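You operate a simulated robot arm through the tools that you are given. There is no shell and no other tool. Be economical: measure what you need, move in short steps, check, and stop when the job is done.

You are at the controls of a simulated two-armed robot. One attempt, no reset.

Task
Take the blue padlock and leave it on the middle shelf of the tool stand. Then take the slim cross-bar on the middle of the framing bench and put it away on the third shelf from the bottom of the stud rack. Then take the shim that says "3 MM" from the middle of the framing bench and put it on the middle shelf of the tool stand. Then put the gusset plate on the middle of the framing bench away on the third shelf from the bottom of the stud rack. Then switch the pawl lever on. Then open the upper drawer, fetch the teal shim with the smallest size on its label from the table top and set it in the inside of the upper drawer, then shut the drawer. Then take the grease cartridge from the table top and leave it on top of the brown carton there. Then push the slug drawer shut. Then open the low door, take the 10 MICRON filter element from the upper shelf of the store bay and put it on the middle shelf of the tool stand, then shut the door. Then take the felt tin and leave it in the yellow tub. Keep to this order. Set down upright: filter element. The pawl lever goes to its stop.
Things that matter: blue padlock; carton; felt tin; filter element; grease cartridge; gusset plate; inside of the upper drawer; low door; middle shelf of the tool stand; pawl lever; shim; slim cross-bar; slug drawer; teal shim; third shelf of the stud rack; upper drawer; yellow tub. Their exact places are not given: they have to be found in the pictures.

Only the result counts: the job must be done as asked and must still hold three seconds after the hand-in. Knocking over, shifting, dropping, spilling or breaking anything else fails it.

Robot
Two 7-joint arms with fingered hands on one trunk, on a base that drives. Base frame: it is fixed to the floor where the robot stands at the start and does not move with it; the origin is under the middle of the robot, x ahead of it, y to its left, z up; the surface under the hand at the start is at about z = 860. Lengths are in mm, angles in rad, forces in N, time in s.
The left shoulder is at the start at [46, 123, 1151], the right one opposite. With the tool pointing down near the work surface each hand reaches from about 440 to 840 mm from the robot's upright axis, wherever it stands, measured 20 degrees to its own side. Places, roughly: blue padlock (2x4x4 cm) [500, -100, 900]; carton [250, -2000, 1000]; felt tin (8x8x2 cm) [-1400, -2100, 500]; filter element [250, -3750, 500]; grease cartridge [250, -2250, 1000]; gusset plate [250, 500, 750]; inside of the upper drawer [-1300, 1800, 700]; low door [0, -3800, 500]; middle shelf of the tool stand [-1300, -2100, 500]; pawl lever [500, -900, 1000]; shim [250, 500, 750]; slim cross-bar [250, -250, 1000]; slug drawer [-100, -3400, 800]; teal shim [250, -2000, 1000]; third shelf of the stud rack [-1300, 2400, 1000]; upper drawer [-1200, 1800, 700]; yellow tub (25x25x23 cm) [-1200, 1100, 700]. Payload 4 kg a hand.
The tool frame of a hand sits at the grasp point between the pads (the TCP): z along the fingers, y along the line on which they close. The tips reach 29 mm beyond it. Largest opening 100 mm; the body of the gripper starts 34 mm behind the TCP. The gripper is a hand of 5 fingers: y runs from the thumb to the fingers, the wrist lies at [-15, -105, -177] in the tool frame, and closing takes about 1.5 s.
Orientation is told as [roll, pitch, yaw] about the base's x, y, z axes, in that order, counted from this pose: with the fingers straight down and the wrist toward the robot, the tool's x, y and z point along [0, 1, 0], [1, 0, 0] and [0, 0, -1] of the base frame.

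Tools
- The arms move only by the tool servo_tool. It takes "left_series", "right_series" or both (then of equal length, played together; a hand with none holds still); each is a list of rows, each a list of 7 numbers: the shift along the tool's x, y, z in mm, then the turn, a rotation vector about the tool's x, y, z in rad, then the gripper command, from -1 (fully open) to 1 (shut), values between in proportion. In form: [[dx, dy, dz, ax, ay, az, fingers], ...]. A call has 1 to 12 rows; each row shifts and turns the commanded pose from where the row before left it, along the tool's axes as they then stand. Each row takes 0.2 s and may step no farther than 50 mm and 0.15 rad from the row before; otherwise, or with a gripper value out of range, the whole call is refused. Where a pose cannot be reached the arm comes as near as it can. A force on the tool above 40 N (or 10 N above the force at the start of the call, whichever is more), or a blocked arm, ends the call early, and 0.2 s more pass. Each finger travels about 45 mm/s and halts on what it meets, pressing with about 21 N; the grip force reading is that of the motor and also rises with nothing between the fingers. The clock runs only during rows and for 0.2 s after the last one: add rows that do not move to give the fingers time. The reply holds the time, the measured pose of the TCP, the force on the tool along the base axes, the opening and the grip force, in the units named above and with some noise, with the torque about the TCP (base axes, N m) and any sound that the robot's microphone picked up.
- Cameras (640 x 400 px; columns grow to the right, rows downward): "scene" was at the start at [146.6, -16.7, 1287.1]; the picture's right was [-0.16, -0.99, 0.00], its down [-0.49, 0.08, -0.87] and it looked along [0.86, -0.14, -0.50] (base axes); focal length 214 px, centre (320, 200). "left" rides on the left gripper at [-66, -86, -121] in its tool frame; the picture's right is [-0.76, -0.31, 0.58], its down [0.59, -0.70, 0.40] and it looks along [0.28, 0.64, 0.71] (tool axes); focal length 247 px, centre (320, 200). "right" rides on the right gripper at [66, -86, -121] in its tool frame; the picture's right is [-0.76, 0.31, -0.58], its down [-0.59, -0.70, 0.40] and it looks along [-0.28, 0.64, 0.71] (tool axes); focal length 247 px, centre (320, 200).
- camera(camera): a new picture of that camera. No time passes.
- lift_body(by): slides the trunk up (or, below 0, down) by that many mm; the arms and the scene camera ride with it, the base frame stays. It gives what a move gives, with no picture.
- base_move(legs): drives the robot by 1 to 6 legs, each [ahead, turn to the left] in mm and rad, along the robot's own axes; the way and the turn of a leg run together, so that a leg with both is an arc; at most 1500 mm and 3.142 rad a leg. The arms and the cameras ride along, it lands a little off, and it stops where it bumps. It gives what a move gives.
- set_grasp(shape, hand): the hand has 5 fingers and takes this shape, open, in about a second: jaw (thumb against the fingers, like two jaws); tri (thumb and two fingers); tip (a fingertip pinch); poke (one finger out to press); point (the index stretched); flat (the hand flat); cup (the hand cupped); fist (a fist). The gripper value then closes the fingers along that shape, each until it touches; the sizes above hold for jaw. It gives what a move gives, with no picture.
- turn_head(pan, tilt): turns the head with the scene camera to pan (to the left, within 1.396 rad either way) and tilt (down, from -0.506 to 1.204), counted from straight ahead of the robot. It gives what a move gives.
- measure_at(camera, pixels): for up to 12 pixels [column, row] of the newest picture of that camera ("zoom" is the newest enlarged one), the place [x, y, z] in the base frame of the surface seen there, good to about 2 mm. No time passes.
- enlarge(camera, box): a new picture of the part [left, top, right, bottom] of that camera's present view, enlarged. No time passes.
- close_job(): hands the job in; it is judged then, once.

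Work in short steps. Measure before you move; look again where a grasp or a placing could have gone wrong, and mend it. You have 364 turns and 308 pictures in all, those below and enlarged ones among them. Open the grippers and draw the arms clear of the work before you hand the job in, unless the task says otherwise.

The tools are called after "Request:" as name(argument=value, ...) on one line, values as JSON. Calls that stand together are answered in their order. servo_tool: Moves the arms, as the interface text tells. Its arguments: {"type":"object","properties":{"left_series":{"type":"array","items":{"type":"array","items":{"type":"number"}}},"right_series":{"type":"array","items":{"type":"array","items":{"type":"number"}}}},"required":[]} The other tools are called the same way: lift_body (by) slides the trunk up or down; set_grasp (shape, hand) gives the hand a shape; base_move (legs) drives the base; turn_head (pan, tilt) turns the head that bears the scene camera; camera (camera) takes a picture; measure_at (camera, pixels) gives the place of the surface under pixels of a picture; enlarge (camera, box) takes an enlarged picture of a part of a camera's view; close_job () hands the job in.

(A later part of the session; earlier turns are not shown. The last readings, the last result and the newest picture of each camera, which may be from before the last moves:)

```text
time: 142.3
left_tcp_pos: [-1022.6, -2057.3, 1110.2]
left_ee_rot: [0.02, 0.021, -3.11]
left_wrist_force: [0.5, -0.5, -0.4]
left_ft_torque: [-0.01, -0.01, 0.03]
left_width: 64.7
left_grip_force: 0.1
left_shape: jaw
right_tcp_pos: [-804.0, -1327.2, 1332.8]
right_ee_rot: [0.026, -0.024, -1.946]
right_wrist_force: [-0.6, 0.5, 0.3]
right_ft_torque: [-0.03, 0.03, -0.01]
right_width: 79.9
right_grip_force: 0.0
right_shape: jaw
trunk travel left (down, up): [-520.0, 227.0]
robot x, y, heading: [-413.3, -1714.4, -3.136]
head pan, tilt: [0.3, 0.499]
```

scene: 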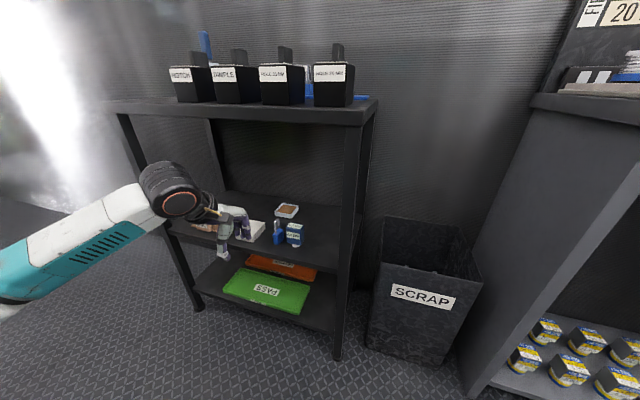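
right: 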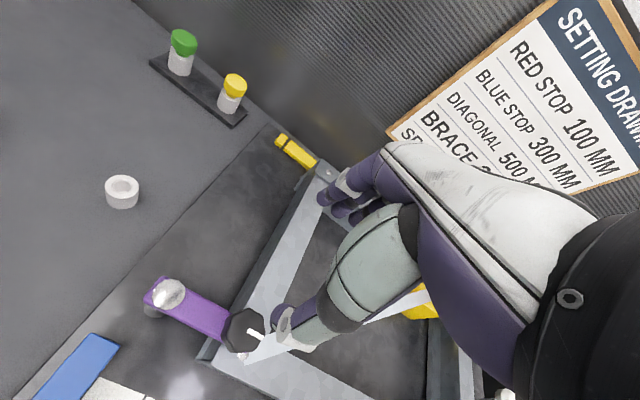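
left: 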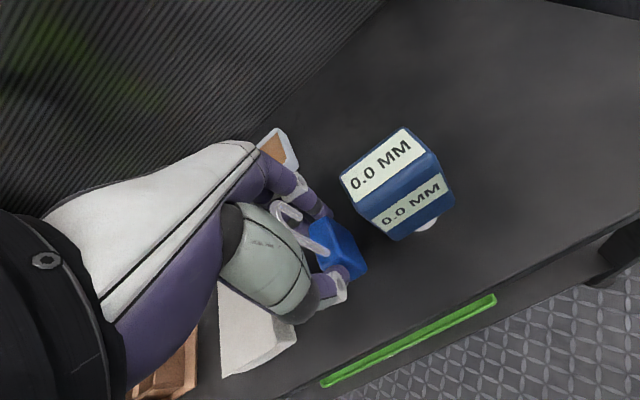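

Both hands are high. I turn toward +y and drive up the aisle to face the bench.

Request:
base_move(legs=[[0, -1.571], [1000, 0], [900, 0], [0, -1.571]])

Request:
turn_head(pan=0.0, tilt=0.6)

Request:
camera(camera="scene")

```text
time: 159.6
left_tcp_pos: [272.9, 463.3, 1110.9]
left_ee_rot: [0.019, 0.019, -0.027]
left_wrist_force: [0.2, -1.4, 0.0]
left_ft_torque: [-0.02, -0.01, -0.02]
left_width: 64.9
left_grip_force: 0.0
left_shape: jaw
right_tcp_pos: [13.9, -252.6, 1332.3]
right_ee_rot: [0.029, -0.023, 1.139]
right_wrist_force: [-1.0, 0.3, 0.0]
right_ft_torque: [0.03, 0.0, 0.01]
right_width: 79.8
right_grip_force: 0.1
right_shape: jaw
trunk travel left (down, up): [-520.0, 227.0]
robot x, y, heading: [-356.9, 152.2, -0.052]
head pan, tilt: [0.3, 0.499]
```

```text
time: 160.4
left_tcp_pos: [273.3, 462.6, 1111.2]
left_ee_rot: [0.02, 0.02, -0.027]
left_wrist_force: [0.8, 0.0, 0.6]
left_ft_torque: [0.01, -0.01, -0.02]
left_width: 65.0
left_grip_force: 0.1
left_shape: jaw
right_tcp_pos: [11.8, -253.4, 1332.3]
right_ee_rot: [0.028, -0.021, 1.138]
right_wrist_force: [1.0, 0.6, 0.1]
right_ft_torque: [0.02, 0.04, 0.01]
right_width: 79.7
right_grip_force: 0.1
right_shape: jaw
trunk travel left (down, up): [-520.0, 227.0]
robot x, y, heading: [-351.1, 153.5, -0.054]
head pan, tilt: [0.0, 0.6]
```

```text
256 pictures are left
```

scene: 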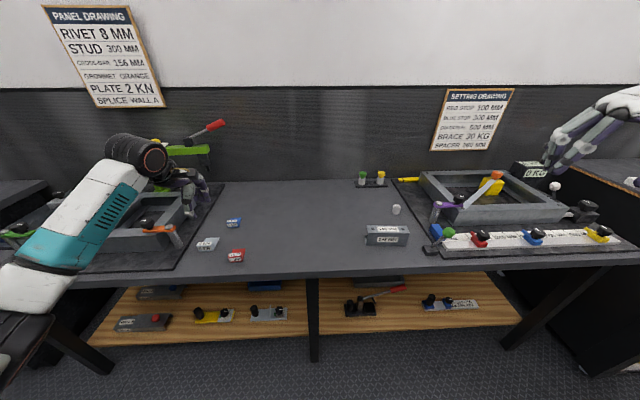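

I enlarge the middle of the bench top and the shelf beneath.

Request:
enlarge(camera="scene", box=[170, 160, 430, 290])

Request:
enlarge(camera="scene", box=[90, 270, 530, 345])

Request:
enlarge(camera="scene", box=[30, 0, 180, 110])

```text
2.46 times, centred on (300, 225) of scene
```

zoom: 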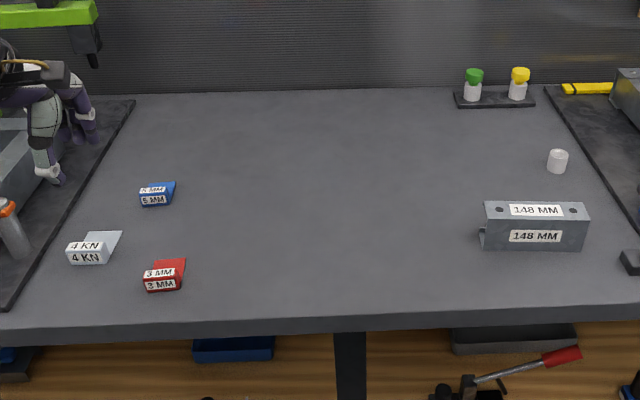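

```text
1.45 times, centred on (310, 308) of scene
```

zoom: 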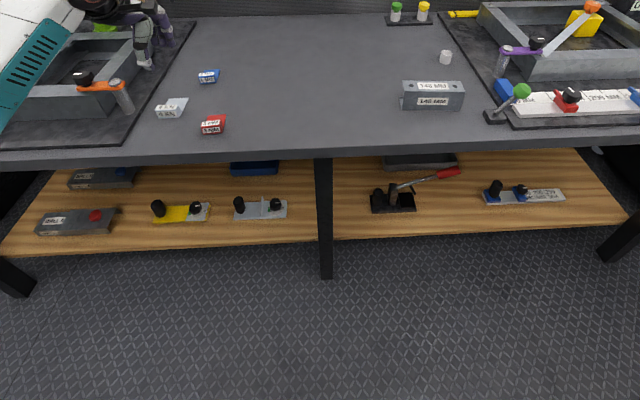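

```text
3.64 times, centred on (105, 55) of scene
```

zoom: 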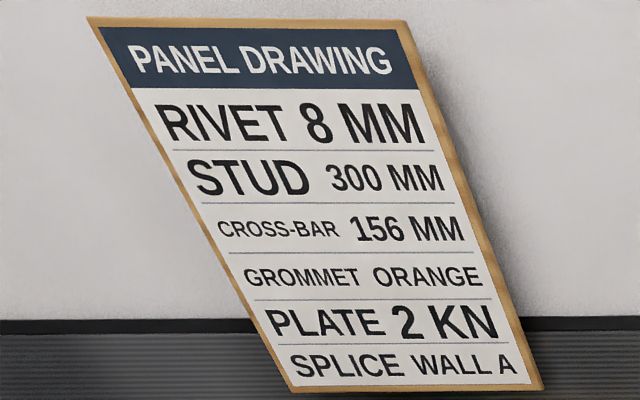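

The middle of the bench top holds the 148 MM cross-bar channel, the red 3 MM shim and the grey 4 KN gusset plate. I measure all of them.

Request:
enlarge(camera="scene", box=[340, 205, 430, 265])

Request:
measure_at(camera="zoom", pixels=[[190, 148], [470, 148], [200, 195], [500, 195], [200, 250], [490, 270], [188, 230], [340, 165], [340, 235]])

Request:
measure_at(camera="scene", pixels=[[237, 252], [230, 262], [243, 262], [236, 258], [198, 245], [206, 245], [213, 240], [207, 249], [320, 220], [320, 268]])

```text
6.67 times, centred on (385, 235) of scene
```

zoom: 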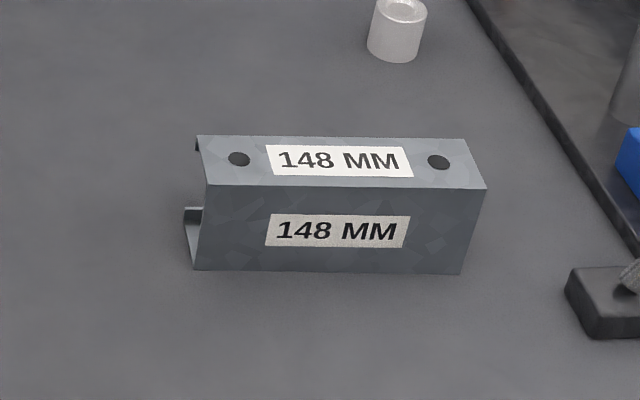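

```text
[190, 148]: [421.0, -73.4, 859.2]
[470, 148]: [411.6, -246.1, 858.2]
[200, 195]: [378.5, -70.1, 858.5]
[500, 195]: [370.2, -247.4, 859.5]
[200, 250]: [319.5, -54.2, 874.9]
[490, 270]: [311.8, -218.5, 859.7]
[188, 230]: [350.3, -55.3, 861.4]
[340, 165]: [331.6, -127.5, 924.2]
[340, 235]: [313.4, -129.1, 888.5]
```

```text
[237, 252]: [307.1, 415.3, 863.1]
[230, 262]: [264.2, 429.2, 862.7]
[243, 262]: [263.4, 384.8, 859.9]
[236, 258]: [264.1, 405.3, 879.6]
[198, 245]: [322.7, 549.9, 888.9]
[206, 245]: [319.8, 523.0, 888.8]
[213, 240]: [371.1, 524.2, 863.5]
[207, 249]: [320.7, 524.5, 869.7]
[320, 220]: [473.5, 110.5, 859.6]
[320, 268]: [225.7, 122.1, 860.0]
```

I need the bar's section precisely; I measure more edge points.

Request:
measure_at(camera="zoom", pixels=[[202, 142], [465, 142], [212, 180], [482, 182], [203, 262], [460, 268], [193, 215], [240, 148], [437, 150], [238, 160], [330, 143], [300, 180]])

```text
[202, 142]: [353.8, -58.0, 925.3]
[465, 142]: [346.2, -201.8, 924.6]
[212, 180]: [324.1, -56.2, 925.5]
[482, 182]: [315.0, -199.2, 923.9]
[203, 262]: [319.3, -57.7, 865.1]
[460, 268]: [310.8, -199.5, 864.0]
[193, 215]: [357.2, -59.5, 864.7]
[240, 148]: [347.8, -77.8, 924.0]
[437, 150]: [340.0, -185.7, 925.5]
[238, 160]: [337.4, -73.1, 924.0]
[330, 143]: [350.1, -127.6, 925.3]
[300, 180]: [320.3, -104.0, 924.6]
```

Bar: top z 925, 38 mm wide in x (318–352 at its middle), centre (333, −128), yaw −0.06. I drive to the same relative stance that worked for the padlock: robot (−330, −44), heading −0.41.

Request:
base_move(legs=[[0, -1.405], [198, 0], [0, 1.045]])

Request:
lift_body(by=-120)

```text
time: 168.3
left_tcp_pos: [362.3, 39.5, 1110.5]
left_ee_rot: [0.019, 0.018, -0.364]
left_wrist_force: [0.4, -0.6, 0.9]
left_ft_torque: [-0.04, 0.03, 0.01]
left_width: 65.0
left_grip_force: 0.0
left_shape: jaw
right_tcp_pos: [-120.5, -549.6, 1332.7]
right_ee_rot: [0.028, -0.023, 0.799]
right_wrist_force: [-0.2, 0.9, 0.2]
right_ft_torque: [-0.02, 0.05, -0.01]
right_width: 79.9
right_grip_force: 0.1
right_shape: jaw
trunk travel left (down, up): [-520.0, 227.0]
robot x, y, heading: [-331.3, -43.6, -0.387]
head pan, tilt: [0.0, 0.6]
```

```text
time: 169.8
left_tcp_pos: [361.0, 40.3, 990.4]
left_ee_rot: [0.02, 0.019, -0.363]
left_wrist_force: [-0.2, -0.5, 0.2]
left_ft_torque: [0.0, -0.02, 0.02]
left_width: 65.1
left_grip_force: 0.0
left_shape: jaw
right_tcp_pos: [-120.4, -549.8, 1213.5]
right_ee_rot: [0.027, -0.023, 0.799]
right_wrist_force: [-0.3, 0.2, -0.1]
right_ft_torque: [0.0, -0.01, 0.0]
right_width: 79.8
right_grip_force: 0.1
right_shape: jaw
trunk travel left (down, up): [-400.0, 347.0]
robot x, y, heading: [-333.7, -44.8, -0.389]
head pan, tilt: [0.0, 0.6]
```

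I bring the left hand over the bar's centre and turn it to the bar's yaw.

Request:
servo_tool(left_series=[[-41.7, 8.5, 0, -0.02, 0, 0, -0.4], [-41.7, 8.5, 0, 0, 0, 0, -0.4], [-41.7, 8.5, 0, 0, 0, 0, -0.4], [-41.7, 8.5, 0, 0, 0, 0, -0.4], [0, 0, 0, 0, 0, -0.1, -0.4], [0, 0, 0, 0, 0, -0.1, -0.4], [0, 0, 0, 0, 0, -0.1, -0.4], [0, 0, 0, 0, 0, 0, -0.4]])

Request:
camera(camera="left")

Request:
camera(camera="scene")

```text
time: 171.6
left_tcp_pos: [333.3, -129.1, 988.0]
left_ee_rot: [0.019, -0.006, -0.062]
left_wrist_force: [-0.3, -1.0, -0.4]
left_ft_torque: [-0.02, -0.01, 0.01]
left_width: 69.9
left_grip_force: 0.0
left_shape: jaw
right_tcp_pos: [-120.8, -550.0, 1212.5]
right_ee_rot: [0.028, -0.023, 0.799]
right_wrist_force: [-1.0, -0.2, 0.4]
right_ft_torque: [-0.01, -0.01, 0.0]
right_width: 80.0
right_grip_force: 0.1
right_shape: jaw
trunk travel left (down, up): [-400.0, 347.0]
robot x, y, heading: [-334.0, -41.3, -0.39]
head pan, tilt: [0.0, 0.6]
```

```text
251 pictures are left
```

left: 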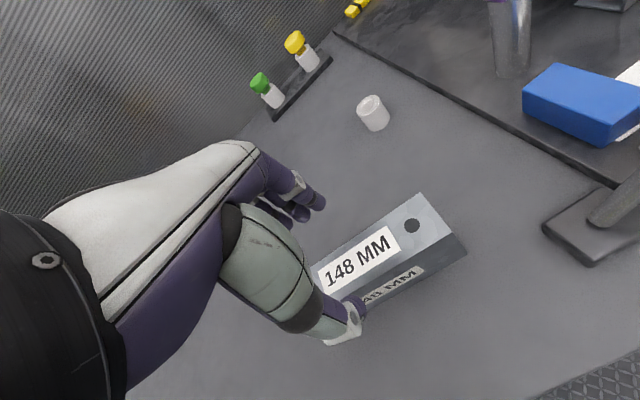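

```text
250 pictures are left
```

scene: 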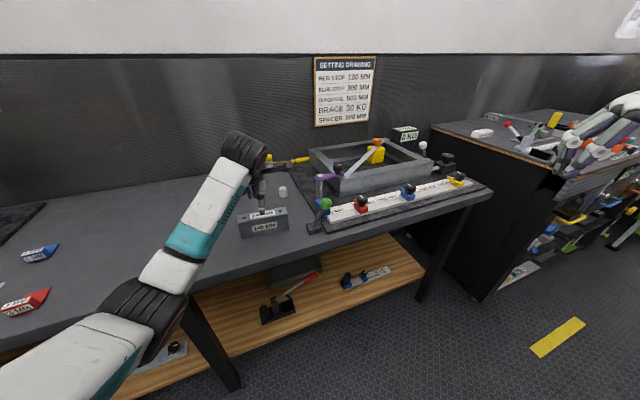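

Well aligned over the bar's middle. I descend to TCP z ≈ 914 (tips beside the bar).

Request:
servo_tool(left_series=[[0, 0, 25, 0, 0, 0, -0.4], [0, 0, 25, 0, 0, 0, -0.4], [0, 0, 14, 0, 0, 0, -0.4], [0, 0, 10, 0, 0, 0, -0.4], [0, 0, 0, 0, 0, 0, -0.4]])

Request:
enlarge(camera="scene", box=[200, 130, 320, 250])

Request:
enlarge(camera="left", box=[220, 140, 480, 360])

```text
time: 172.8
left_tcp_pos: [333.3, -126.3, 913.5]
left_ee_rot: [0.02, -0.006, -0.065]
left_wrist_force: [-0.5, 0.1, 0.8]
left_ft_torque: [0.03, -0.01, 0.04]
left_width: 69.4
left_grip_force: 0.1
left_shape: jaw
right_tcp_pos: [-120.5, -548.4, 1212.8]
right_ee_rot: [0.028, -0.023, 0.798]
right_wrist_force: [0.3, -0.1, -0.6]
right_ft_torque: [0.02, -0.04, 0.02]
right_width: 79.8
right_grip_force: 0.1
right_shape: jaw
trunk travel left (down, up): [-400.0, 347.0]
robot x, y, heading: [-335.5, -42.8, -0.388]
head pan, tilt: [0.0, 0.6]
```

```text
3.33 times, centred on (260, 190) of scene
```

zoom: 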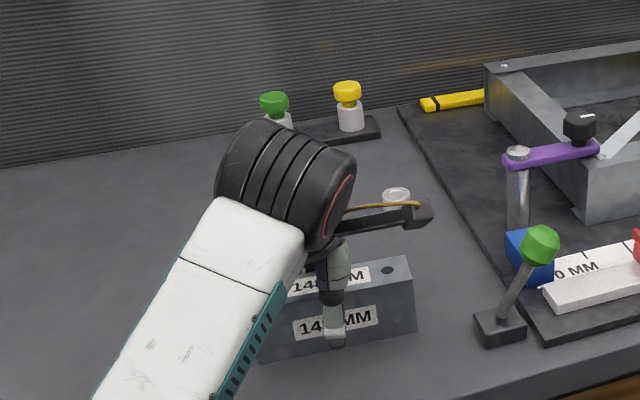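

```text
1.82 times, centred on (350, 250) of left
```

zoom: 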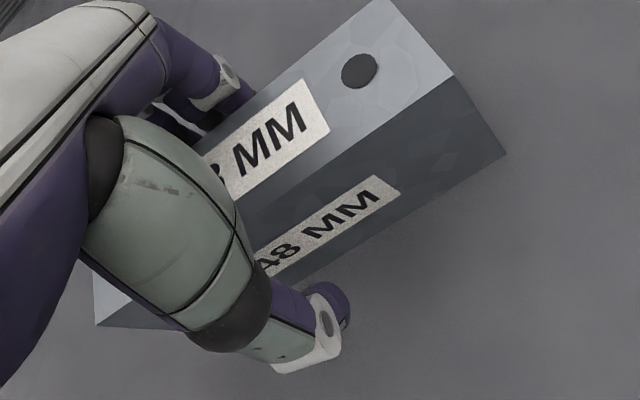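

The bar is between thumb and fingers. I close and lift.

Request:
servo_tool(left_series=[[0, 0, 0, 0, 0, 0, 0], [0, 0, 0, 0, 0, 0, 0.6], [0, 0, 0, 0, 0, 0, 1], [0, 0, 0, 0, 0, 0, 1], [0, 0, 0, 0, 0, 0, 1], [0, 0, 0, 0, 0, 0, 1]])

Request:
servo_tool(left_series=[[0, 0, -10, 0, 0, 0, 1], [0, 0, -25, 0, 0, 0, 1], [0, 0, -40, 0, 0, 0, 1], [0, 0, -45, 0, 0, 0, 1], [0, 0, -45, 0, 0, 0, 1], [0, 0, -45, 0, 0, 0, 1]])

Request:
camera(camera="left")

```text
time: 174.2
left_tcp_pos: [334.2, -126.3, 914.5]
left_ee_rot: [0.021, -0.007, -0.065]
left_wrist_force: [-0.4, 0.3, -0.1]
left_ft_torque: [-0.05, 0.06, 0.01]
left_width: 34.8
left_grip_force: 20.9
left_shape: jaw
right_tcp_pos: [-121.1, -549.5, 1212.1]
right_ee_rot: [0.028, -0.023, 0.801]
right_wrist_force: [-0.1, 0.2, 0.2]
right_ft_torque: [-0.03, 0.0, -0.04]
right_width: 79.8
right_grip_force: 0.0
right_shape: jaw
trunk travel left (down, up): [-400.0, 347.0]
robot x, y, heading: [-331.6, -45.6, -0.388]
head pan, tilt: [0.0, 0.6]
```

```text
time: 175.6
left_tcp_pos: [331.4, -130.2, 1125.7]
left_ee_rot: [0.019, -0.008, -0.065]
left_wrist_force: [-0.2, 0.2, -1.1]
left_ft_torque: [0.02, -0.02, 0.01]
left_width: 35.0
left_grip_force: 21.1
left_shape: jaw
right_tcp_pos: [-121.2, -550.0, 1212.3]
right_ee_rot: [0.029, -0.024, 0.8]
right_wrist_force: [0.9, 0.1, -0.5]
right_ft_torque: [-0.02, -0.01, -0.03]
right_width: 80.1
right_grip_force: 0.0
right_shape: jaw
trunk travel left (down, up): [-400.0, 347.0]
robot x, y, heading: [-330.1, -47.3, -0.39]
head pan, tilt: [0.0, 0.6]
```

```text
247 pictures are left
```

left: 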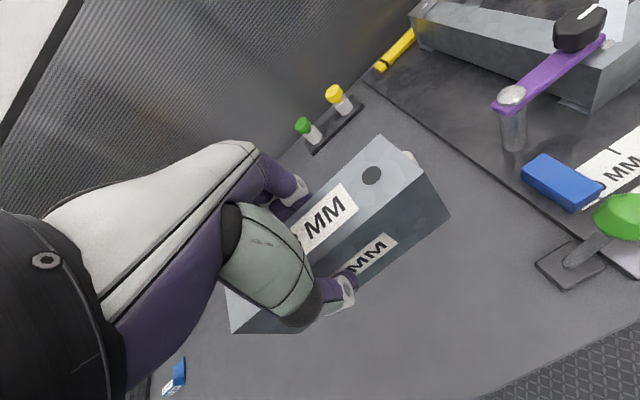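

The bar is held. I back away, turn to +y, and drive up the aisle to find the stud rack.

Request:
base_move(legs=[[-300, 0], [0, 1.96], [1000, 0]])

Request:
turn_head(pan=0.4, tilt=0.35)

Request:
camera(camera="scene")

```text
time: 187.3
left_tcp_pos: [-795.1, 1717.5, 1124.3]
left_ee_rot: [0.02, -0.006, 1.914]
left_wrist_force: [-0.6, 0.4, -1.3]
left_ft_torque: [-0.01, 0.03, -0.01]
left_width: 34.2
left_grip_force: 20.9
left_shape: jaw
right_tcp_pos: [-232.8, 1467.9, 1212.0]
right_ee_rot: [0.028, -0.024, 2.779]
right_wrist_force: [-0.5, 0.5, -0.1]
right_ft_torque: [-0.01, 0.01, -0.02]
right_width: 79.8
right_grip_force: 0.0
right_shape: jaw
trunk travel left (down, up): [-400.0, 347.0]
robot x, y, heading: [-610.6, 1068.5, 1.591]
head pan, tilt: [0.0, 0.6]
```

```text
time: 188.1
left_tcp_pos: [-794.2, 1716.6, 1123.9]
left_ee_rot: [0.02, -0.007, 1.914]
left_wrist_force: [0.3, 0.3, -1.7]
left_ft_torque: [-0.02, -0.02, -0.02]
left_width: 34.4
left_grip_force: 21.2
left_shape: jaw
right_tcp_pos: [-232.3, 1467.1, 1211.9]
right_ee_rot: [0.029, -0.022, 2.778]
right_wrist_force: [0.2, 0.1, -0.1]
right_ft_torque: [0.02, 0.02, 0.03]
right_width: 79.7
right_grip_force: 0.1
right_shape: jaw
trunk travel left (down, up): [-400.0, 347.0]
robot x, y, heading: [-607.2, 1072.0, 1.586]
head pan, tilt: [0.4, 0.351]
```

```text
246 pictures are left
```

scene: 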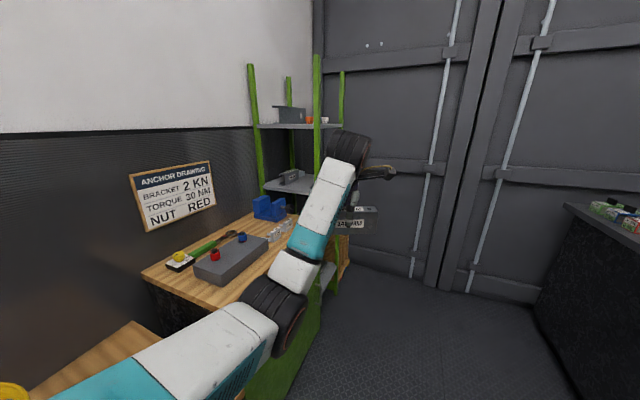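

The green-posted stud rack stands behind the drawer bench. I drive 500 mm on, and look at it.

Request:
base_move(legs=[[450, 0]])

Request:
turn_head(pan=0.75, tilt=0.45)

Request:
camera(camera="scene")

```text
time: 190.9
left_tcp_pos: [-811.2, 2178.9, 1123.3]
left_ee_rot: [0.02, -0.006, 1.924]
left_wrist_force: [0.2, -0.9, -1.9]
left_ft_torque: [0.01, 0.02, 0.01]
left_width: 34.4
left_grip_force: 20.6
left_shape: jaw
right_tcp_pos: [-246.3, 1934.2, 1211.8]
right_ee_rot: [0.028, -0.023, 2.788]
right_wrist_force: [-0.4, -0.3, -0.5]
right_ft_torque: [-0.04, -0.01, -0.01]
right_width: 79.8
right_grip_force: 0.1
right_shape: jaw
trunk travel left (down, up): [-400.0, 347.0]
robot x, y, heading: [-621.1, 1534.8, 1.595]
head pan, tilt: [0.4, 0.351]
```

```text
time: 191.7
left_tcp_pos: [-811.9, 2177.2, 1123.8]
left_ee_rot: [0.019, -0.007, 1.924]
left_wrist_force: [-0.1, 0.2, -0.4]
left_ft_torque: [0.0, 0.0, -0.03]
left_width: 34.3
left_grip_force: 21.6
left_shape: jaw
right_tcp_pos: [-244.5, 1933.1, 1213.1]
right_ee_rot: [0.026, -0.022, 2.788]
right_wrist_force: [0.3, 0.0, 0.6]
right_ft_torque: [0.02, -0.02, 0.02]
right_width: 80.0
right_grip_force: 0.0
right_shape: jaw
trunk travel left (down, up): [-400.0, 347.0]
robot x, y, heading: [-625.0, 1531.8, 1.599]
head pan, tilt: [0.75, 0.45]
```

```text
245 pictures are left
```

scene: 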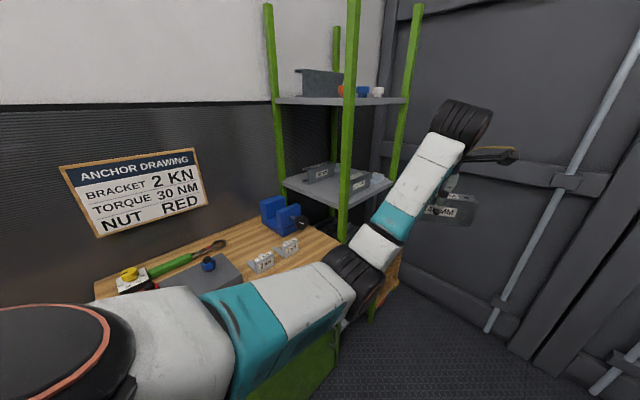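

I measure the rack's shelves, posts and the far wall.

Request:
measure_at(camera="scene", pixels=[[345, 102], [275, 98], [405, 100], [340, 205], [283, 182], [355, 30], [270, 30], [410, 30], [300, 187], [550, 250], [340, 240], [380, 180]])

Request:
enlarge(camera="scene", box=[240, 40, 480, 240])

```text
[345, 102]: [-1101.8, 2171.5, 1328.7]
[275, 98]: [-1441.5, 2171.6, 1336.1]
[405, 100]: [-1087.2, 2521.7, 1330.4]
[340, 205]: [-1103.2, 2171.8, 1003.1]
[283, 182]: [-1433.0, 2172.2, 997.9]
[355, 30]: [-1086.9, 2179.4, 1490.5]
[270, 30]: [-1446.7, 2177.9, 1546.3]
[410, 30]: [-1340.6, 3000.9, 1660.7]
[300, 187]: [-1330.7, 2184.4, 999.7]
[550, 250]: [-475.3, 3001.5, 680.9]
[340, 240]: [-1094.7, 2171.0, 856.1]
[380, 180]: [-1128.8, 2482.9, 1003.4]
```

```text
2.00 times, centred on (360, 140) of scene
```

zoom: 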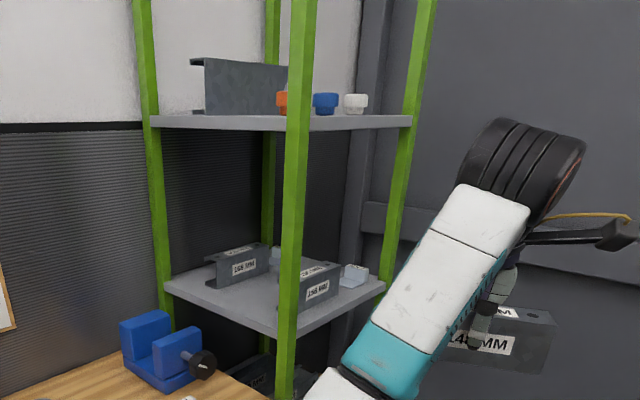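

Rack: shelves at z ≈ 1003 (third) and 1333, front posts at (−1090, 2171) and (−1090, 2521). I go to a stance in front of it, facing it obliquely, with the far wall (y 3001) kept clear.

Request:
base_move(legs=[[0, -0.447], [705, 0]])

Request:
base_move(legs=[[0, 1.58]])

Request:
turn_head(pan=0.3, tilt=0.3)

Request:
camera(camera="scene")

```text
time: 196.9
left_tcp_pos: [-241.8, 2830.5, 1123.9]
left_ee_rot: [0.019, -0.006, 1.484]
left_wrist_force: [0.4, 0.2, -0.4]
left_ft_torque: [-0.01, 0.0, 0.03]
left_width: 34.1
left_grip_force: 21.2
left_shape: jaw
right_tcp_pos: [167.4, 2368.6, 1211.7]
right_ee_rot: [0.029, -0.022, 2.351]
right_wrist_force: [0.7, -0.2, -0.7]
right_ft_torque: [0.02, 0.01, 0.02]
right_width: 79.9
right_grip_force: 0.2
right_shape: jaw
trunk travel left (down, up): [-400.0, 347.0]
robot x, y, heading: [-346.4, 2163.4, 1.16]
head pan, tilt: [0.75, 0.45]
```

```text
time: 201.3
left_tcp_pos: [-1008.5, 2248.7, 1123.9]
left_ee_rot: [0.019, -0.005, 3.084]
left_wrist_force: [0.2, 0.0, -0.6]
left_ft_torque: [-0.01, 0.02, -0.01]
left_width: 34.0
left_grip_force: 21.0
left_shape: jaw
right_tcp_pos: [-558.0, 2671.0, 1213.8]
right_ee_rot: [0.027, -0.024, -2.335]
right_wrist_force: [-0.3, 0.1, -0.1]
right_ft_torque: [0.01, 0.03, -0.05]
right_width: 79.8
right_grip_force: 0.1
right_shape: jaw
trunk travel left (down, up): [-400.0, 347.0]
robot x, y, heading: [-342.0, 2165.6, 2.758]
head pan, tilt: [0.75, 0.45]
```

```text
time: 202.2
left_tcp_pos: [-1007.4, 2248.4, 1123.3]
left_ee_rot: [0.019, -0.008, 3.083]
left_wrist_force: [0.0, 0.4, -0.8]
left_ft_torque: [0.0, -0.01, 0.0]
left_width: 34.0
left_grip_force: 20.9
left_shape: jaw
right_tcp_pos: [-558.9, 2670.2, 1212.7]
right_ee_rot: [0.027, -0.023, -2.336]
right_wrist_force: [0.1, 0.5, 0.9]
right_ft_torque: [-0.01, 0.02, -0.01]
right_width: 80.0
right_grip_force: 0.0
right_shape: jaw
trunk travel left (down, up): [-400.0, 347.0]
robot x, y, heading: [-343.4, 2164.6, 2.756]
head pan, tilt: [0.3, 0.3]
```

```text
243 pictures are left
```

scene: 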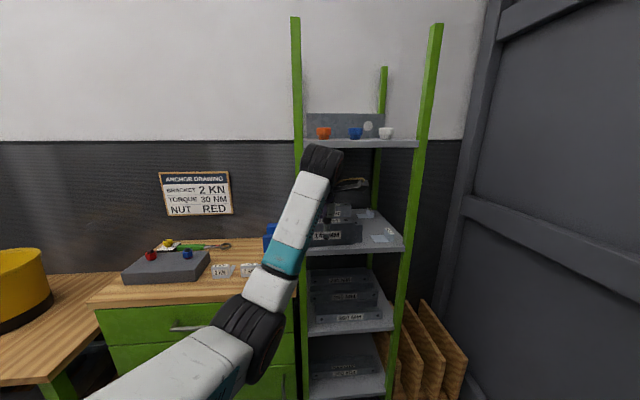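

Shelves from the bottom: row 390, 325, 245, 143 — the third is at z 1003. I raise the trunk and enlarge it.

Request:
lift_body(by=100)

Request:
enlarge(camera="scene", box=[250, 140, 450, 300])

Request:
camera(camera="left")

```text
time: 203.5
left_tcp_pos: [-1008.9, 2248.9, 1223.1]
left_ee_rot: [0.018, -0.005, 3.084]
left_wrist_force: [-1.2, -0.8, -0.9]
left_ft_torque: [-0.02, 0.02, 0.0]
left_width: 34.0
left_grip_force: 21.0
left_shape: jaw
right_tcp_pos: [-559.2, 2670.2, 1312.7]
right_ee_rot: [0.029, -0.023, -2.335]
right_wrist_force: [0.9, 0.2, -0.2]
right_ft_torque: [0.04, -0.03, 0.02]
right_width: 79.9
right_grip_force: 0.1
right_shape: jaw
trunk travel left (down, up): [-500.0, 247.0]
robot x, y, heading: [-343.9, 2163.9, 2.759]
head pan, tilt: [0.3, 0.3]
```

```text
2.50 times, centred on (350, 220) of scene
```

zoom: 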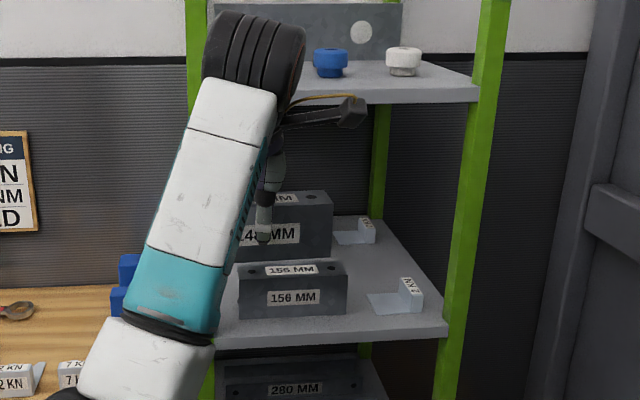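

```text
241 pictures are left
```

left: 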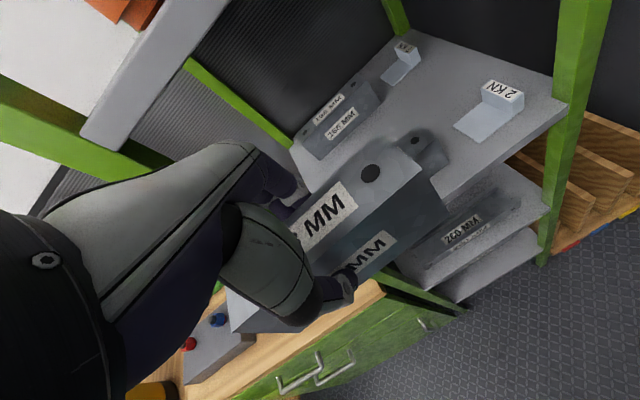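

I measure the pieces and free areas on the third shelf in the left camera's view.

Request:
measure_at(camera="left", pixels=[[330, 105], [315, 150], [380, 100], [430, 135], [445, 160], [488, 100], [460, 128], [520, 100], [405, 60], [385, 80], [430, 80], [550, 100]])

Request:
measure_at(camera="zoom", pixels=[[240, 268], [345, 268], [243, 315], [345, 312], [400, 300], [375, 308], [420, 310], [350, 240], [370, 230], [365, 265], [330, 340], [440, 325]])

```text
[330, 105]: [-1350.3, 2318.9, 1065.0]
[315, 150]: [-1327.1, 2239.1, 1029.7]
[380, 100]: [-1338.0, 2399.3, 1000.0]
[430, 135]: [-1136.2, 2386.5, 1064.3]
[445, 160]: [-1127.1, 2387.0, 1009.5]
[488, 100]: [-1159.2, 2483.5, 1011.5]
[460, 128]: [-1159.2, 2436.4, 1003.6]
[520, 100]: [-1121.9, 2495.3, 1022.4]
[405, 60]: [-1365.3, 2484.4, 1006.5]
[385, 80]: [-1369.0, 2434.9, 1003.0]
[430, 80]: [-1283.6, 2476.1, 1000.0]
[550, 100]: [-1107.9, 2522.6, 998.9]
```

```text
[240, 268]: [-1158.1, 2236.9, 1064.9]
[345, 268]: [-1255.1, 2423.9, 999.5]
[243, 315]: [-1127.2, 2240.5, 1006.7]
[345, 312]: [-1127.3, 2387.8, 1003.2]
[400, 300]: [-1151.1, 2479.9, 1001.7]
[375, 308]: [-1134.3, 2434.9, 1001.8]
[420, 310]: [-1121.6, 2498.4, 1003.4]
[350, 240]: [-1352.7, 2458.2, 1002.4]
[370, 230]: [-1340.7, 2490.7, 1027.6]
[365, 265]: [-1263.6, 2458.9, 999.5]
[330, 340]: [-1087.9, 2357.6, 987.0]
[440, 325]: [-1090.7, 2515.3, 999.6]
```

The third shelf has bars at front (x −1127…−1165) and back (−1325…−1363) and plates on the right; the free strip is between the bars around x −1247. I must pass over the front bar with the hand pitched inward (wrist stays outside and low). I check where my forearm is relative to the left post.

Request:
measure_at(camera="zoom", pixels=[[250, 60], [215, 130], [190, 230], [170, 290], [150, 350], [100, 385], [190, 120], [193, 340]])

```text
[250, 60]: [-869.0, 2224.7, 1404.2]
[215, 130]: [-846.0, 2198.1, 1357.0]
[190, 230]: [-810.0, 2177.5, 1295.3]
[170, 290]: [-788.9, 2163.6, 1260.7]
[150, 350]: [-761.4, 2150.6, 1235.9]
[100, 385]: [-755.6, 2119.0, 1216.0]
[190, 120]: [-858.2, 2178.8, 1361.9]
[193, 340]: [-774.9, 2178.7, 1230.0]
```

The forearm runs back toward the robot, clear of the post. I pitch the hand inward by 0.45 rad and lower to z ≈ 1142 in front of the rack.

Request:
servo_tool(left_series=[[-6, 0, 0, 0, 0, -0.058, 1], [0, 0, 0, -0.15, 0, 0, 1], [0, 0, 0, -0.15, 0, 0, 1], [0, 0, 0, -0.15, 0, 0, 1], [0, -17, 36, 0, 0, 0, 1], [0, -17, 36, 0, 0, 0, 1], [0, 0, 0, 0, 0, 0, 1]])

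Request:
camera(camera="scene")

Request:
camera(camera="left")

```text
time: 205.1
left_tcp_pos: [-1010.8, 2255.4, 1143.4]
left_ee_rot: [0.021, -0.458, 3.133]
left_wrist_force: [0.7, -0.2, -1.3]
left_ft_torque: [0.02, -0.02, 0.01]
left_width: 33.9
left_grip_force: 21.1
left_shape: jaw
right_tcp_pos: [-559.5, 2669.1, 1314.1]
right_ee_rot: [0.028, -0.024, -2.334]
right_wrist_force: [-0.3, 0.6, 0.1]
right_ft_torque: [-0.02, 0.01, 0.02]
right_width: 79.7
right_grip_force: 0.0
right_shape: jaw
trunk travel left (down, up): [-500.0, 247.0]
robot x, y, heading: [-343.7, 2165.7, 2.757]
head pan, tilt: [0.3, 0.3]
```

```text
240 pictures are left
```

scene: 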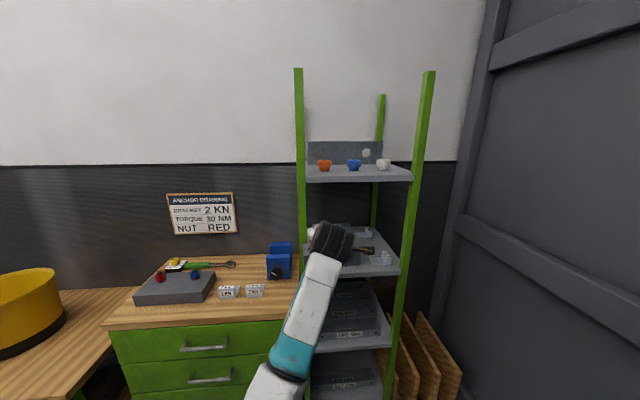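

```text
239 pictures are left
```

left: 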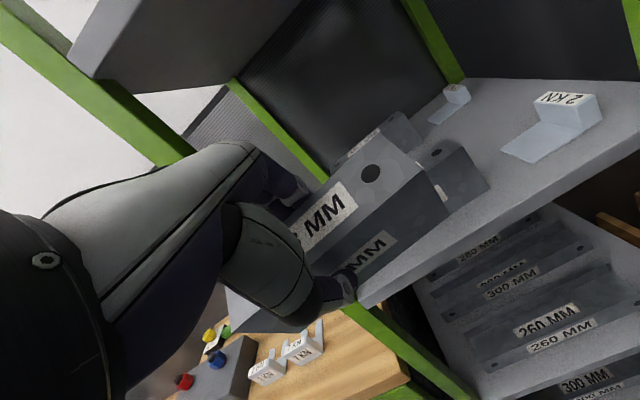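

The bar clears the front bar by about 20 mm. I drive in 130 mm and check.

Request:
base_move(legs=[[130, 0]])

Request:
camera(camera="left")

Request:
enlarge(camera="scene", box=[260, 130, 460, 300])

```text
time: 206.4
left_tcp_pos: [-1129.8, 2301.4, 1144.0]
left_ee_rot: [0.02, -0.458, 3.132]
left_wrist_force: [-0.7, -0.8, -1.8]
left_ft_torque: [0.02, -0.01, 0.0]
left_width: 33.9
left_grip_force: 21.6
left_shape: jaw
right_tcp_pos: [-677.1, 2718.2, 1312.9]
right_ee_rot: [0.027, -0.024, -2.336]
right_wrist_force: [-0.6, -0.9, 0.0]
right_ft_torque: [-0.02, -0.05, 0.03]
right_width: 79.8
right_grip_force: 0.0
right_shape: jaw
trunk travel left (down, up): [-500.0, 247.0]
robot x, y, heading: [-458.9, 2208.8, 2.762]
head pan, tilt: [0.3, 0.3]
```

```text
238 pictures are left
```

left: 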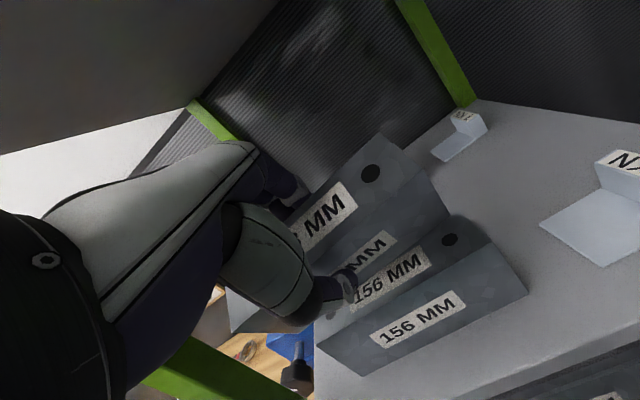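

```text
2.35 times, centred on (360, 215) of scene
```

zoom: 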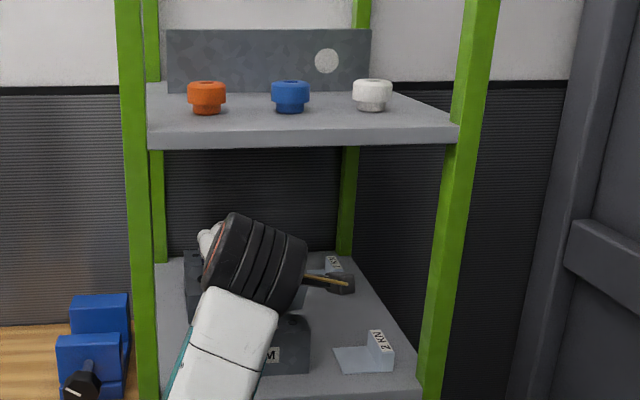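

All clear. I drive 127 mm further.

Request:
base_move(legs=[[127, 0]])

Request:
camera(camera="left")

Request:
enlarge(camera="scene", box=[260, 130, 460, 300])

```text
time: 207.6
left_tcp_pos: [-1244.1, 2349.1, 1142.8]
left_ee_rot: [0.022, -0.458, 3.132]
left_wrist_force: [-1.1, -0.2, -0.9]
left_ft_torque: [-0.01, -0.01, 0.02]
left_width: 33.8
left_grip_force: 20.7
left_shape: jaw
right_tcp_pos: [-790.3, 2764.9, 1312.4]
right_ee_rot: [0.027, -0.022, -2.336]
right_wrist_force: [0.1, -0.5, -0.9]
right_ft_torque: [-0.03, -0.07, -0.01]
right_width: 79.9
right_grip_force: 0.0
right_shape: jaw
trunk travel left (down, up): [-500.0, 247.0]
robot x, y, heading: [-575.4, 2261.7, 2.759]
head pan, tilt: [0.3, 0.3]
```

```text
236 pictures are left
```

left: 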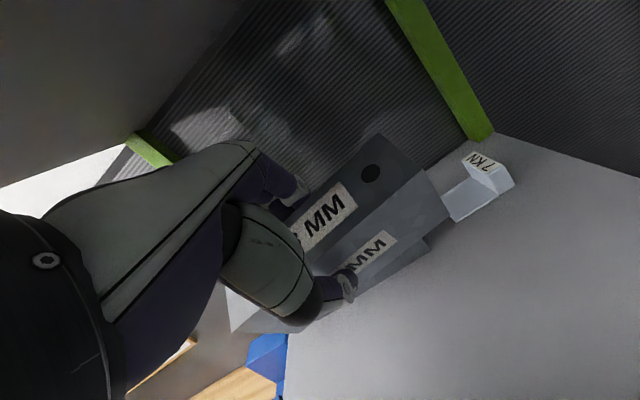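

```text
2.35 times, centred on (360, 215) of scene
```

zoom: 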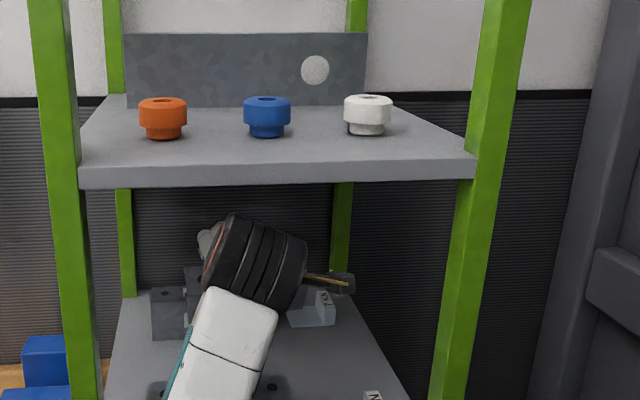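

I lower while straightening the hand to level the bar.

Request:
servo_tool(left_series=[[0, -8.8, 17.9, 0, 0, 0, 1], [0, -8.8, 17.9, 0, 0, 0, 1], [0, -4.4, 9, 0.15, 0, 0, 1], [0, -3, 9.5, 0.15, 0, 0, 1], [0, -1.6, 9.9, 0.15, 0, 0, 1], [0, 0, 0, 0, 0, 0, 1]])

Request:
camera(camera="left")

Request:
camera(camera="scene")

```text
time: 209.0
left_tcp_pos: [-1244.4, 2345.9, 1075.8]
left_ee_rot: [0.016, -0.005, 3.14]
left_wrist_force: [1.1, 0.2, -1.3]
left_ft_torque: [0.0, -0.03, -0.02]
left_width: 34.1
left_grip_force: 21.0
left_shape: jaw
right_tcp_pos: [-789.4, 2764.8, 1312.6]
right_ee_rot: [0.027, -0.023, -2.336]
right_wrist_force: [0.3, -0.1, 0.6]
right_ft_torque: [0.01, 0.01, -0.03]
right_width: 79.9
right_grip_force: 0.1
right_shape: jaw
trunk travel left (down, up): [-500.0, 247.0]
robot x, y, heading: [-573.5, 2261.6, 2.765]
head pan, tilt: [0.3, 0.3]
```

```text
234 pictures are left
```

left: 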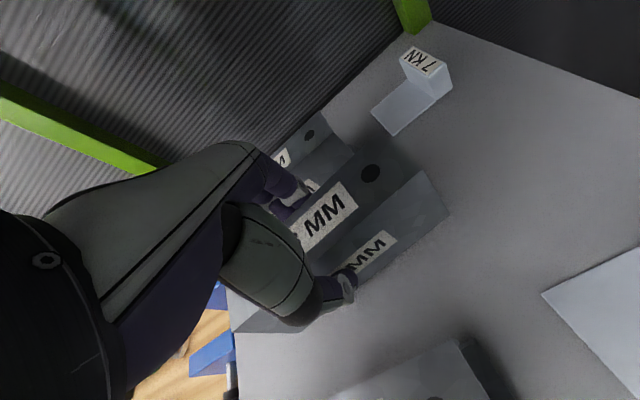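

```text
233 pictures are left
```

scene: 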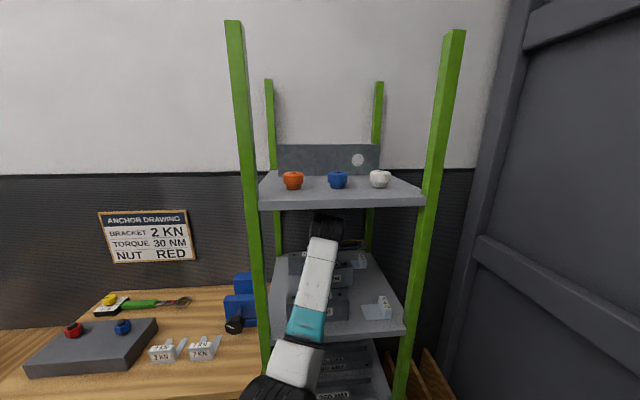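

Level and between the bars. I lower the last 18 mm and open gently.

Request:
servo_tool(left_series=[[0, 0, 12, 0, 0, 0, 1], [0, 0, 3, 0, 0, 0, 1], [0, 0, 3, 0, 0, 0, 1], [0, 0, 0, 0, 0, 0, 0.5], [0, 0, 0, 0, 0, 0, 0.2], [0, 0, 0, 0, 0, 0, 0], [0, 0, 0, 0, 0, 0, -0.1], [0, 0, 0, 0, 0, 0, -0.1]])

Request:
camera(camera="left")

```text
time: 210.8
left_tcp_pos: [-1244.7, 2346.5, 1056.2]
left_ee_rot: [0.018, -0.007, 3.142]
left_wrist_force: [0.2, -0.5, 0.9]
left_ft_torque: [0.03, 0.01, -0.01]
left_width: 55.0
left_grip_force: 0.1
left_shape: jaw
right_tcp_pos: [-788.9, 2764.7, 1313.7]
right_ee_rot: [0.028, -0.023, -2.336]
right_wrist_force: [0.4, -0.1, -0.1]
right_ft_torque: [-0.01, 0.0, 0.01]
right_width: 80.0
right_grip_force: 0.0
right_shape: jaw
trunk travel left (down, up): [-500.0, 247.0]
robot x, y, heading: [-570.8, 2259.7, 2.758]
head pan, tilt: [0.3, 0.3]
```

```text
232 pictures are left
```

left: 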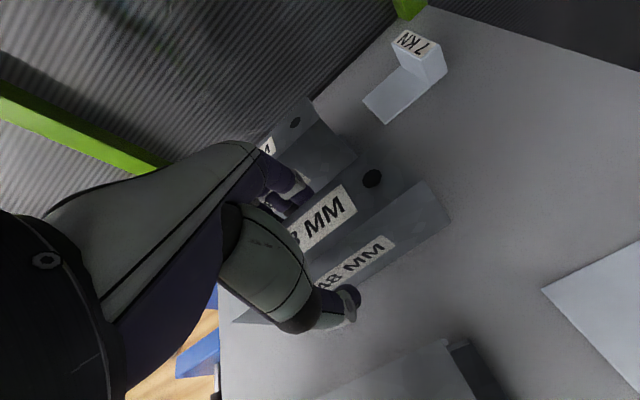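

The bar stands between the others. I rise with the hand pitching inward again, keeping below the upper shelf.

Request:
servo_tool(left_series=[[0, 0, -15, 0, 0, 0, -0.25], [0, 0, -10, -0.1, 0, 0, -0.25], [0, 1.5, -15, -0.15, 0, 0, -0.25], [0, 3.7, -14.5, -0.15, 0, 0, -0.25], [0, 7.8, -18.4, 0, 0, 0, -0.25], [0, 7.8, -18.4, 0, 0, 0, -0.25], [0, 0, 0, 0, 0, 0, -0.25]])

Request:
camera(camera="left")

```text
time: 212.4
left_tcp_pos: [-1242.4, 2348.0, 1150.5]
left_ee_rot: [0.022, -0.407, 3.133]
left_wrist_force: [0.1, -0.5, 0.7]
left_ft_torque: [-0.01, 0.04, 0.0]
left_width: 61.9
left_grip_force: 0.0
left_shape: jaw
right_tcp_pos: [-789.4, 2763.3, 1311.9]
right_ee_rot: [0.027, -0.023, -2.336]
right_wrist_force: [0.3, 0.5, -0.1]
right_ft_torque: [0.01, 0.01, 0.0]
right_width: 79.8
right_grip_force: 0.1
right_shape: jaw
trunk travel left (down, up): [-500.0, 247.0]
robot x, y, heading: [-571.7, 2260.4, 2.754]
head pan, tilt: [0.3, 0.3]
```

```text
231 pictures are left
```

left: 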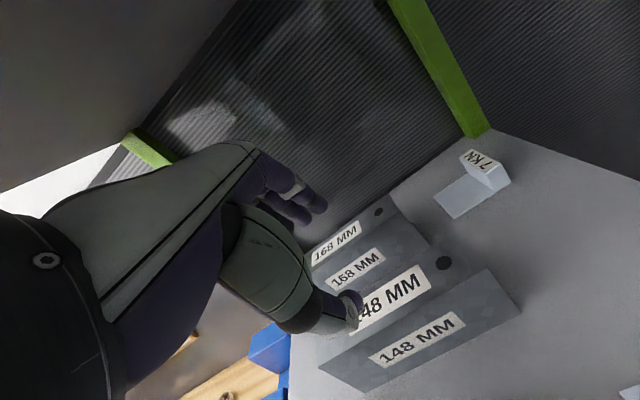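

The bar is well placed. I back the base straight out.

Request:
base_move(legs=[[-280, 0]])

Request:
turn_head(pan=0.5, tilt=0.45)

Request:
camera(camera="scene")

```text
time: 214.4
left_tcp_pos: [-974.2, 2236.4, 1152.4]
left_ee_rot: [0.019, -0.41, 3.137]
left_wrist_force: [-0.4, 0.6, -0.4]
left_ft_torque: [0.0, 0.0, 0.02]
left_width: 62.3
left_grip_force: 0.0
left_shape: jaw
right_tcp_pos: [-523.5, 2655.7, 1315.0]
right_ee_rot: [0.027, -0.022, -2.33]
right_wrist_force: [-0.8, 0.2, -0.2]
right_ft_torque: [0.04, 0.05, -0.02]
right_width: 79.8
right_grip_force: 0.0
right_shape: jaw
trunk travel left (down, up): [-500.0, 247.0]
robot x, y, heading: [-305.2, 2151.9, 2.762]
head pan, tilt: [0.3, 0.3]
```

```text
time: 215.1
left_tcp_pos: [-975.8, 2235.4, 1150.3]
left_ee_rot: [0.02, -0.406, 3.139]
left_wrist_force: [0.5, 0.7, -0.6]
left_ft_torque: [0.01, -0.04, -0.04]
left_width: 62.2
left_grip_force: 0.1
left_shape: jaw
right_tcp_pos: [-525.7, 2656.6, 1312.0]
right_ee_rot: [0.027, -0.023, -2.331]
right_wrist_force: [-0.8, 0.1, -0.3]
right_ft_torque: [-0.03, -0.03, 0.01]
right_width: 79.8
right_grip_force: 0.1
right_shape: jaw
trunk travel left (down, up): [-500.0, 247.0]
robot x, y, heading: [-309.1, 2151.8, 2.765]
head pan, tilt: [0.499, 0.45]
```

```text
230 pictures are left
```

scene: 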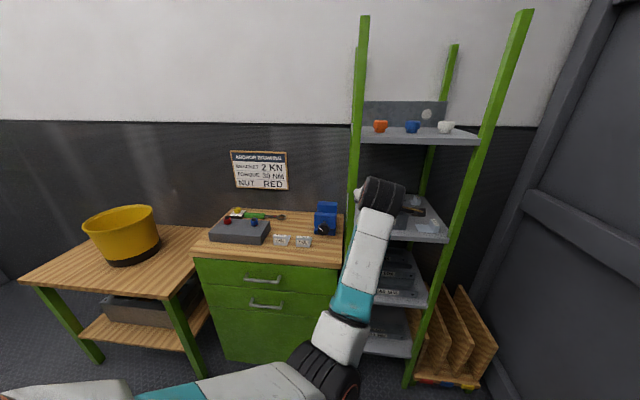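

Useful view of the drawers and the tub; I measure them now for later.

Request:
measure_at(camera="scene", pixels=[[262, 281], [247, 278], [278, 280], [266, 307], [200, 262], [343, 267], [262, 270], [262, 295], [85, 230], [157, 213], [120, 215], [155, 255]])

Request:
enlarge(camera="scene", box=[180, 240, 360, 370])

```text
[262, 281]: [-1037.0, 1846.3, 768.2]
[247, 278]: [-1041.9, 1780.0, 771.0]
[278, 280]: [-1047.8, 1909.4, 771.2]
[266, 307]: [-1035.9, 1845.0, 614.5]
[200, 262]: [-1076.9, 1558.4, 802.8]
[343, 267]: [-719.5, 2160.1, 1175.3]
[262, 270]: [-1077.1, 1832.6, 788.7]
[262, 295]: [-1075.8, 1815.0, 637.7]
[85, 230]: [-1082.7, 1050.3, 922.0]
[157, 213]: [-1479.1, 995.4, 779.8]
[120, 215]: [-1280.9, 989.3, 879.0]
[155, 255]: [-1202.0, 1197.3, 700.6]
```

```text
3.08 times, centred on (270, 305) of scene
```

zoom: 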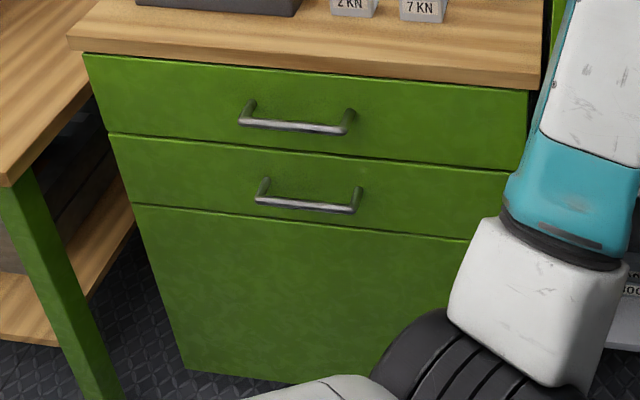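

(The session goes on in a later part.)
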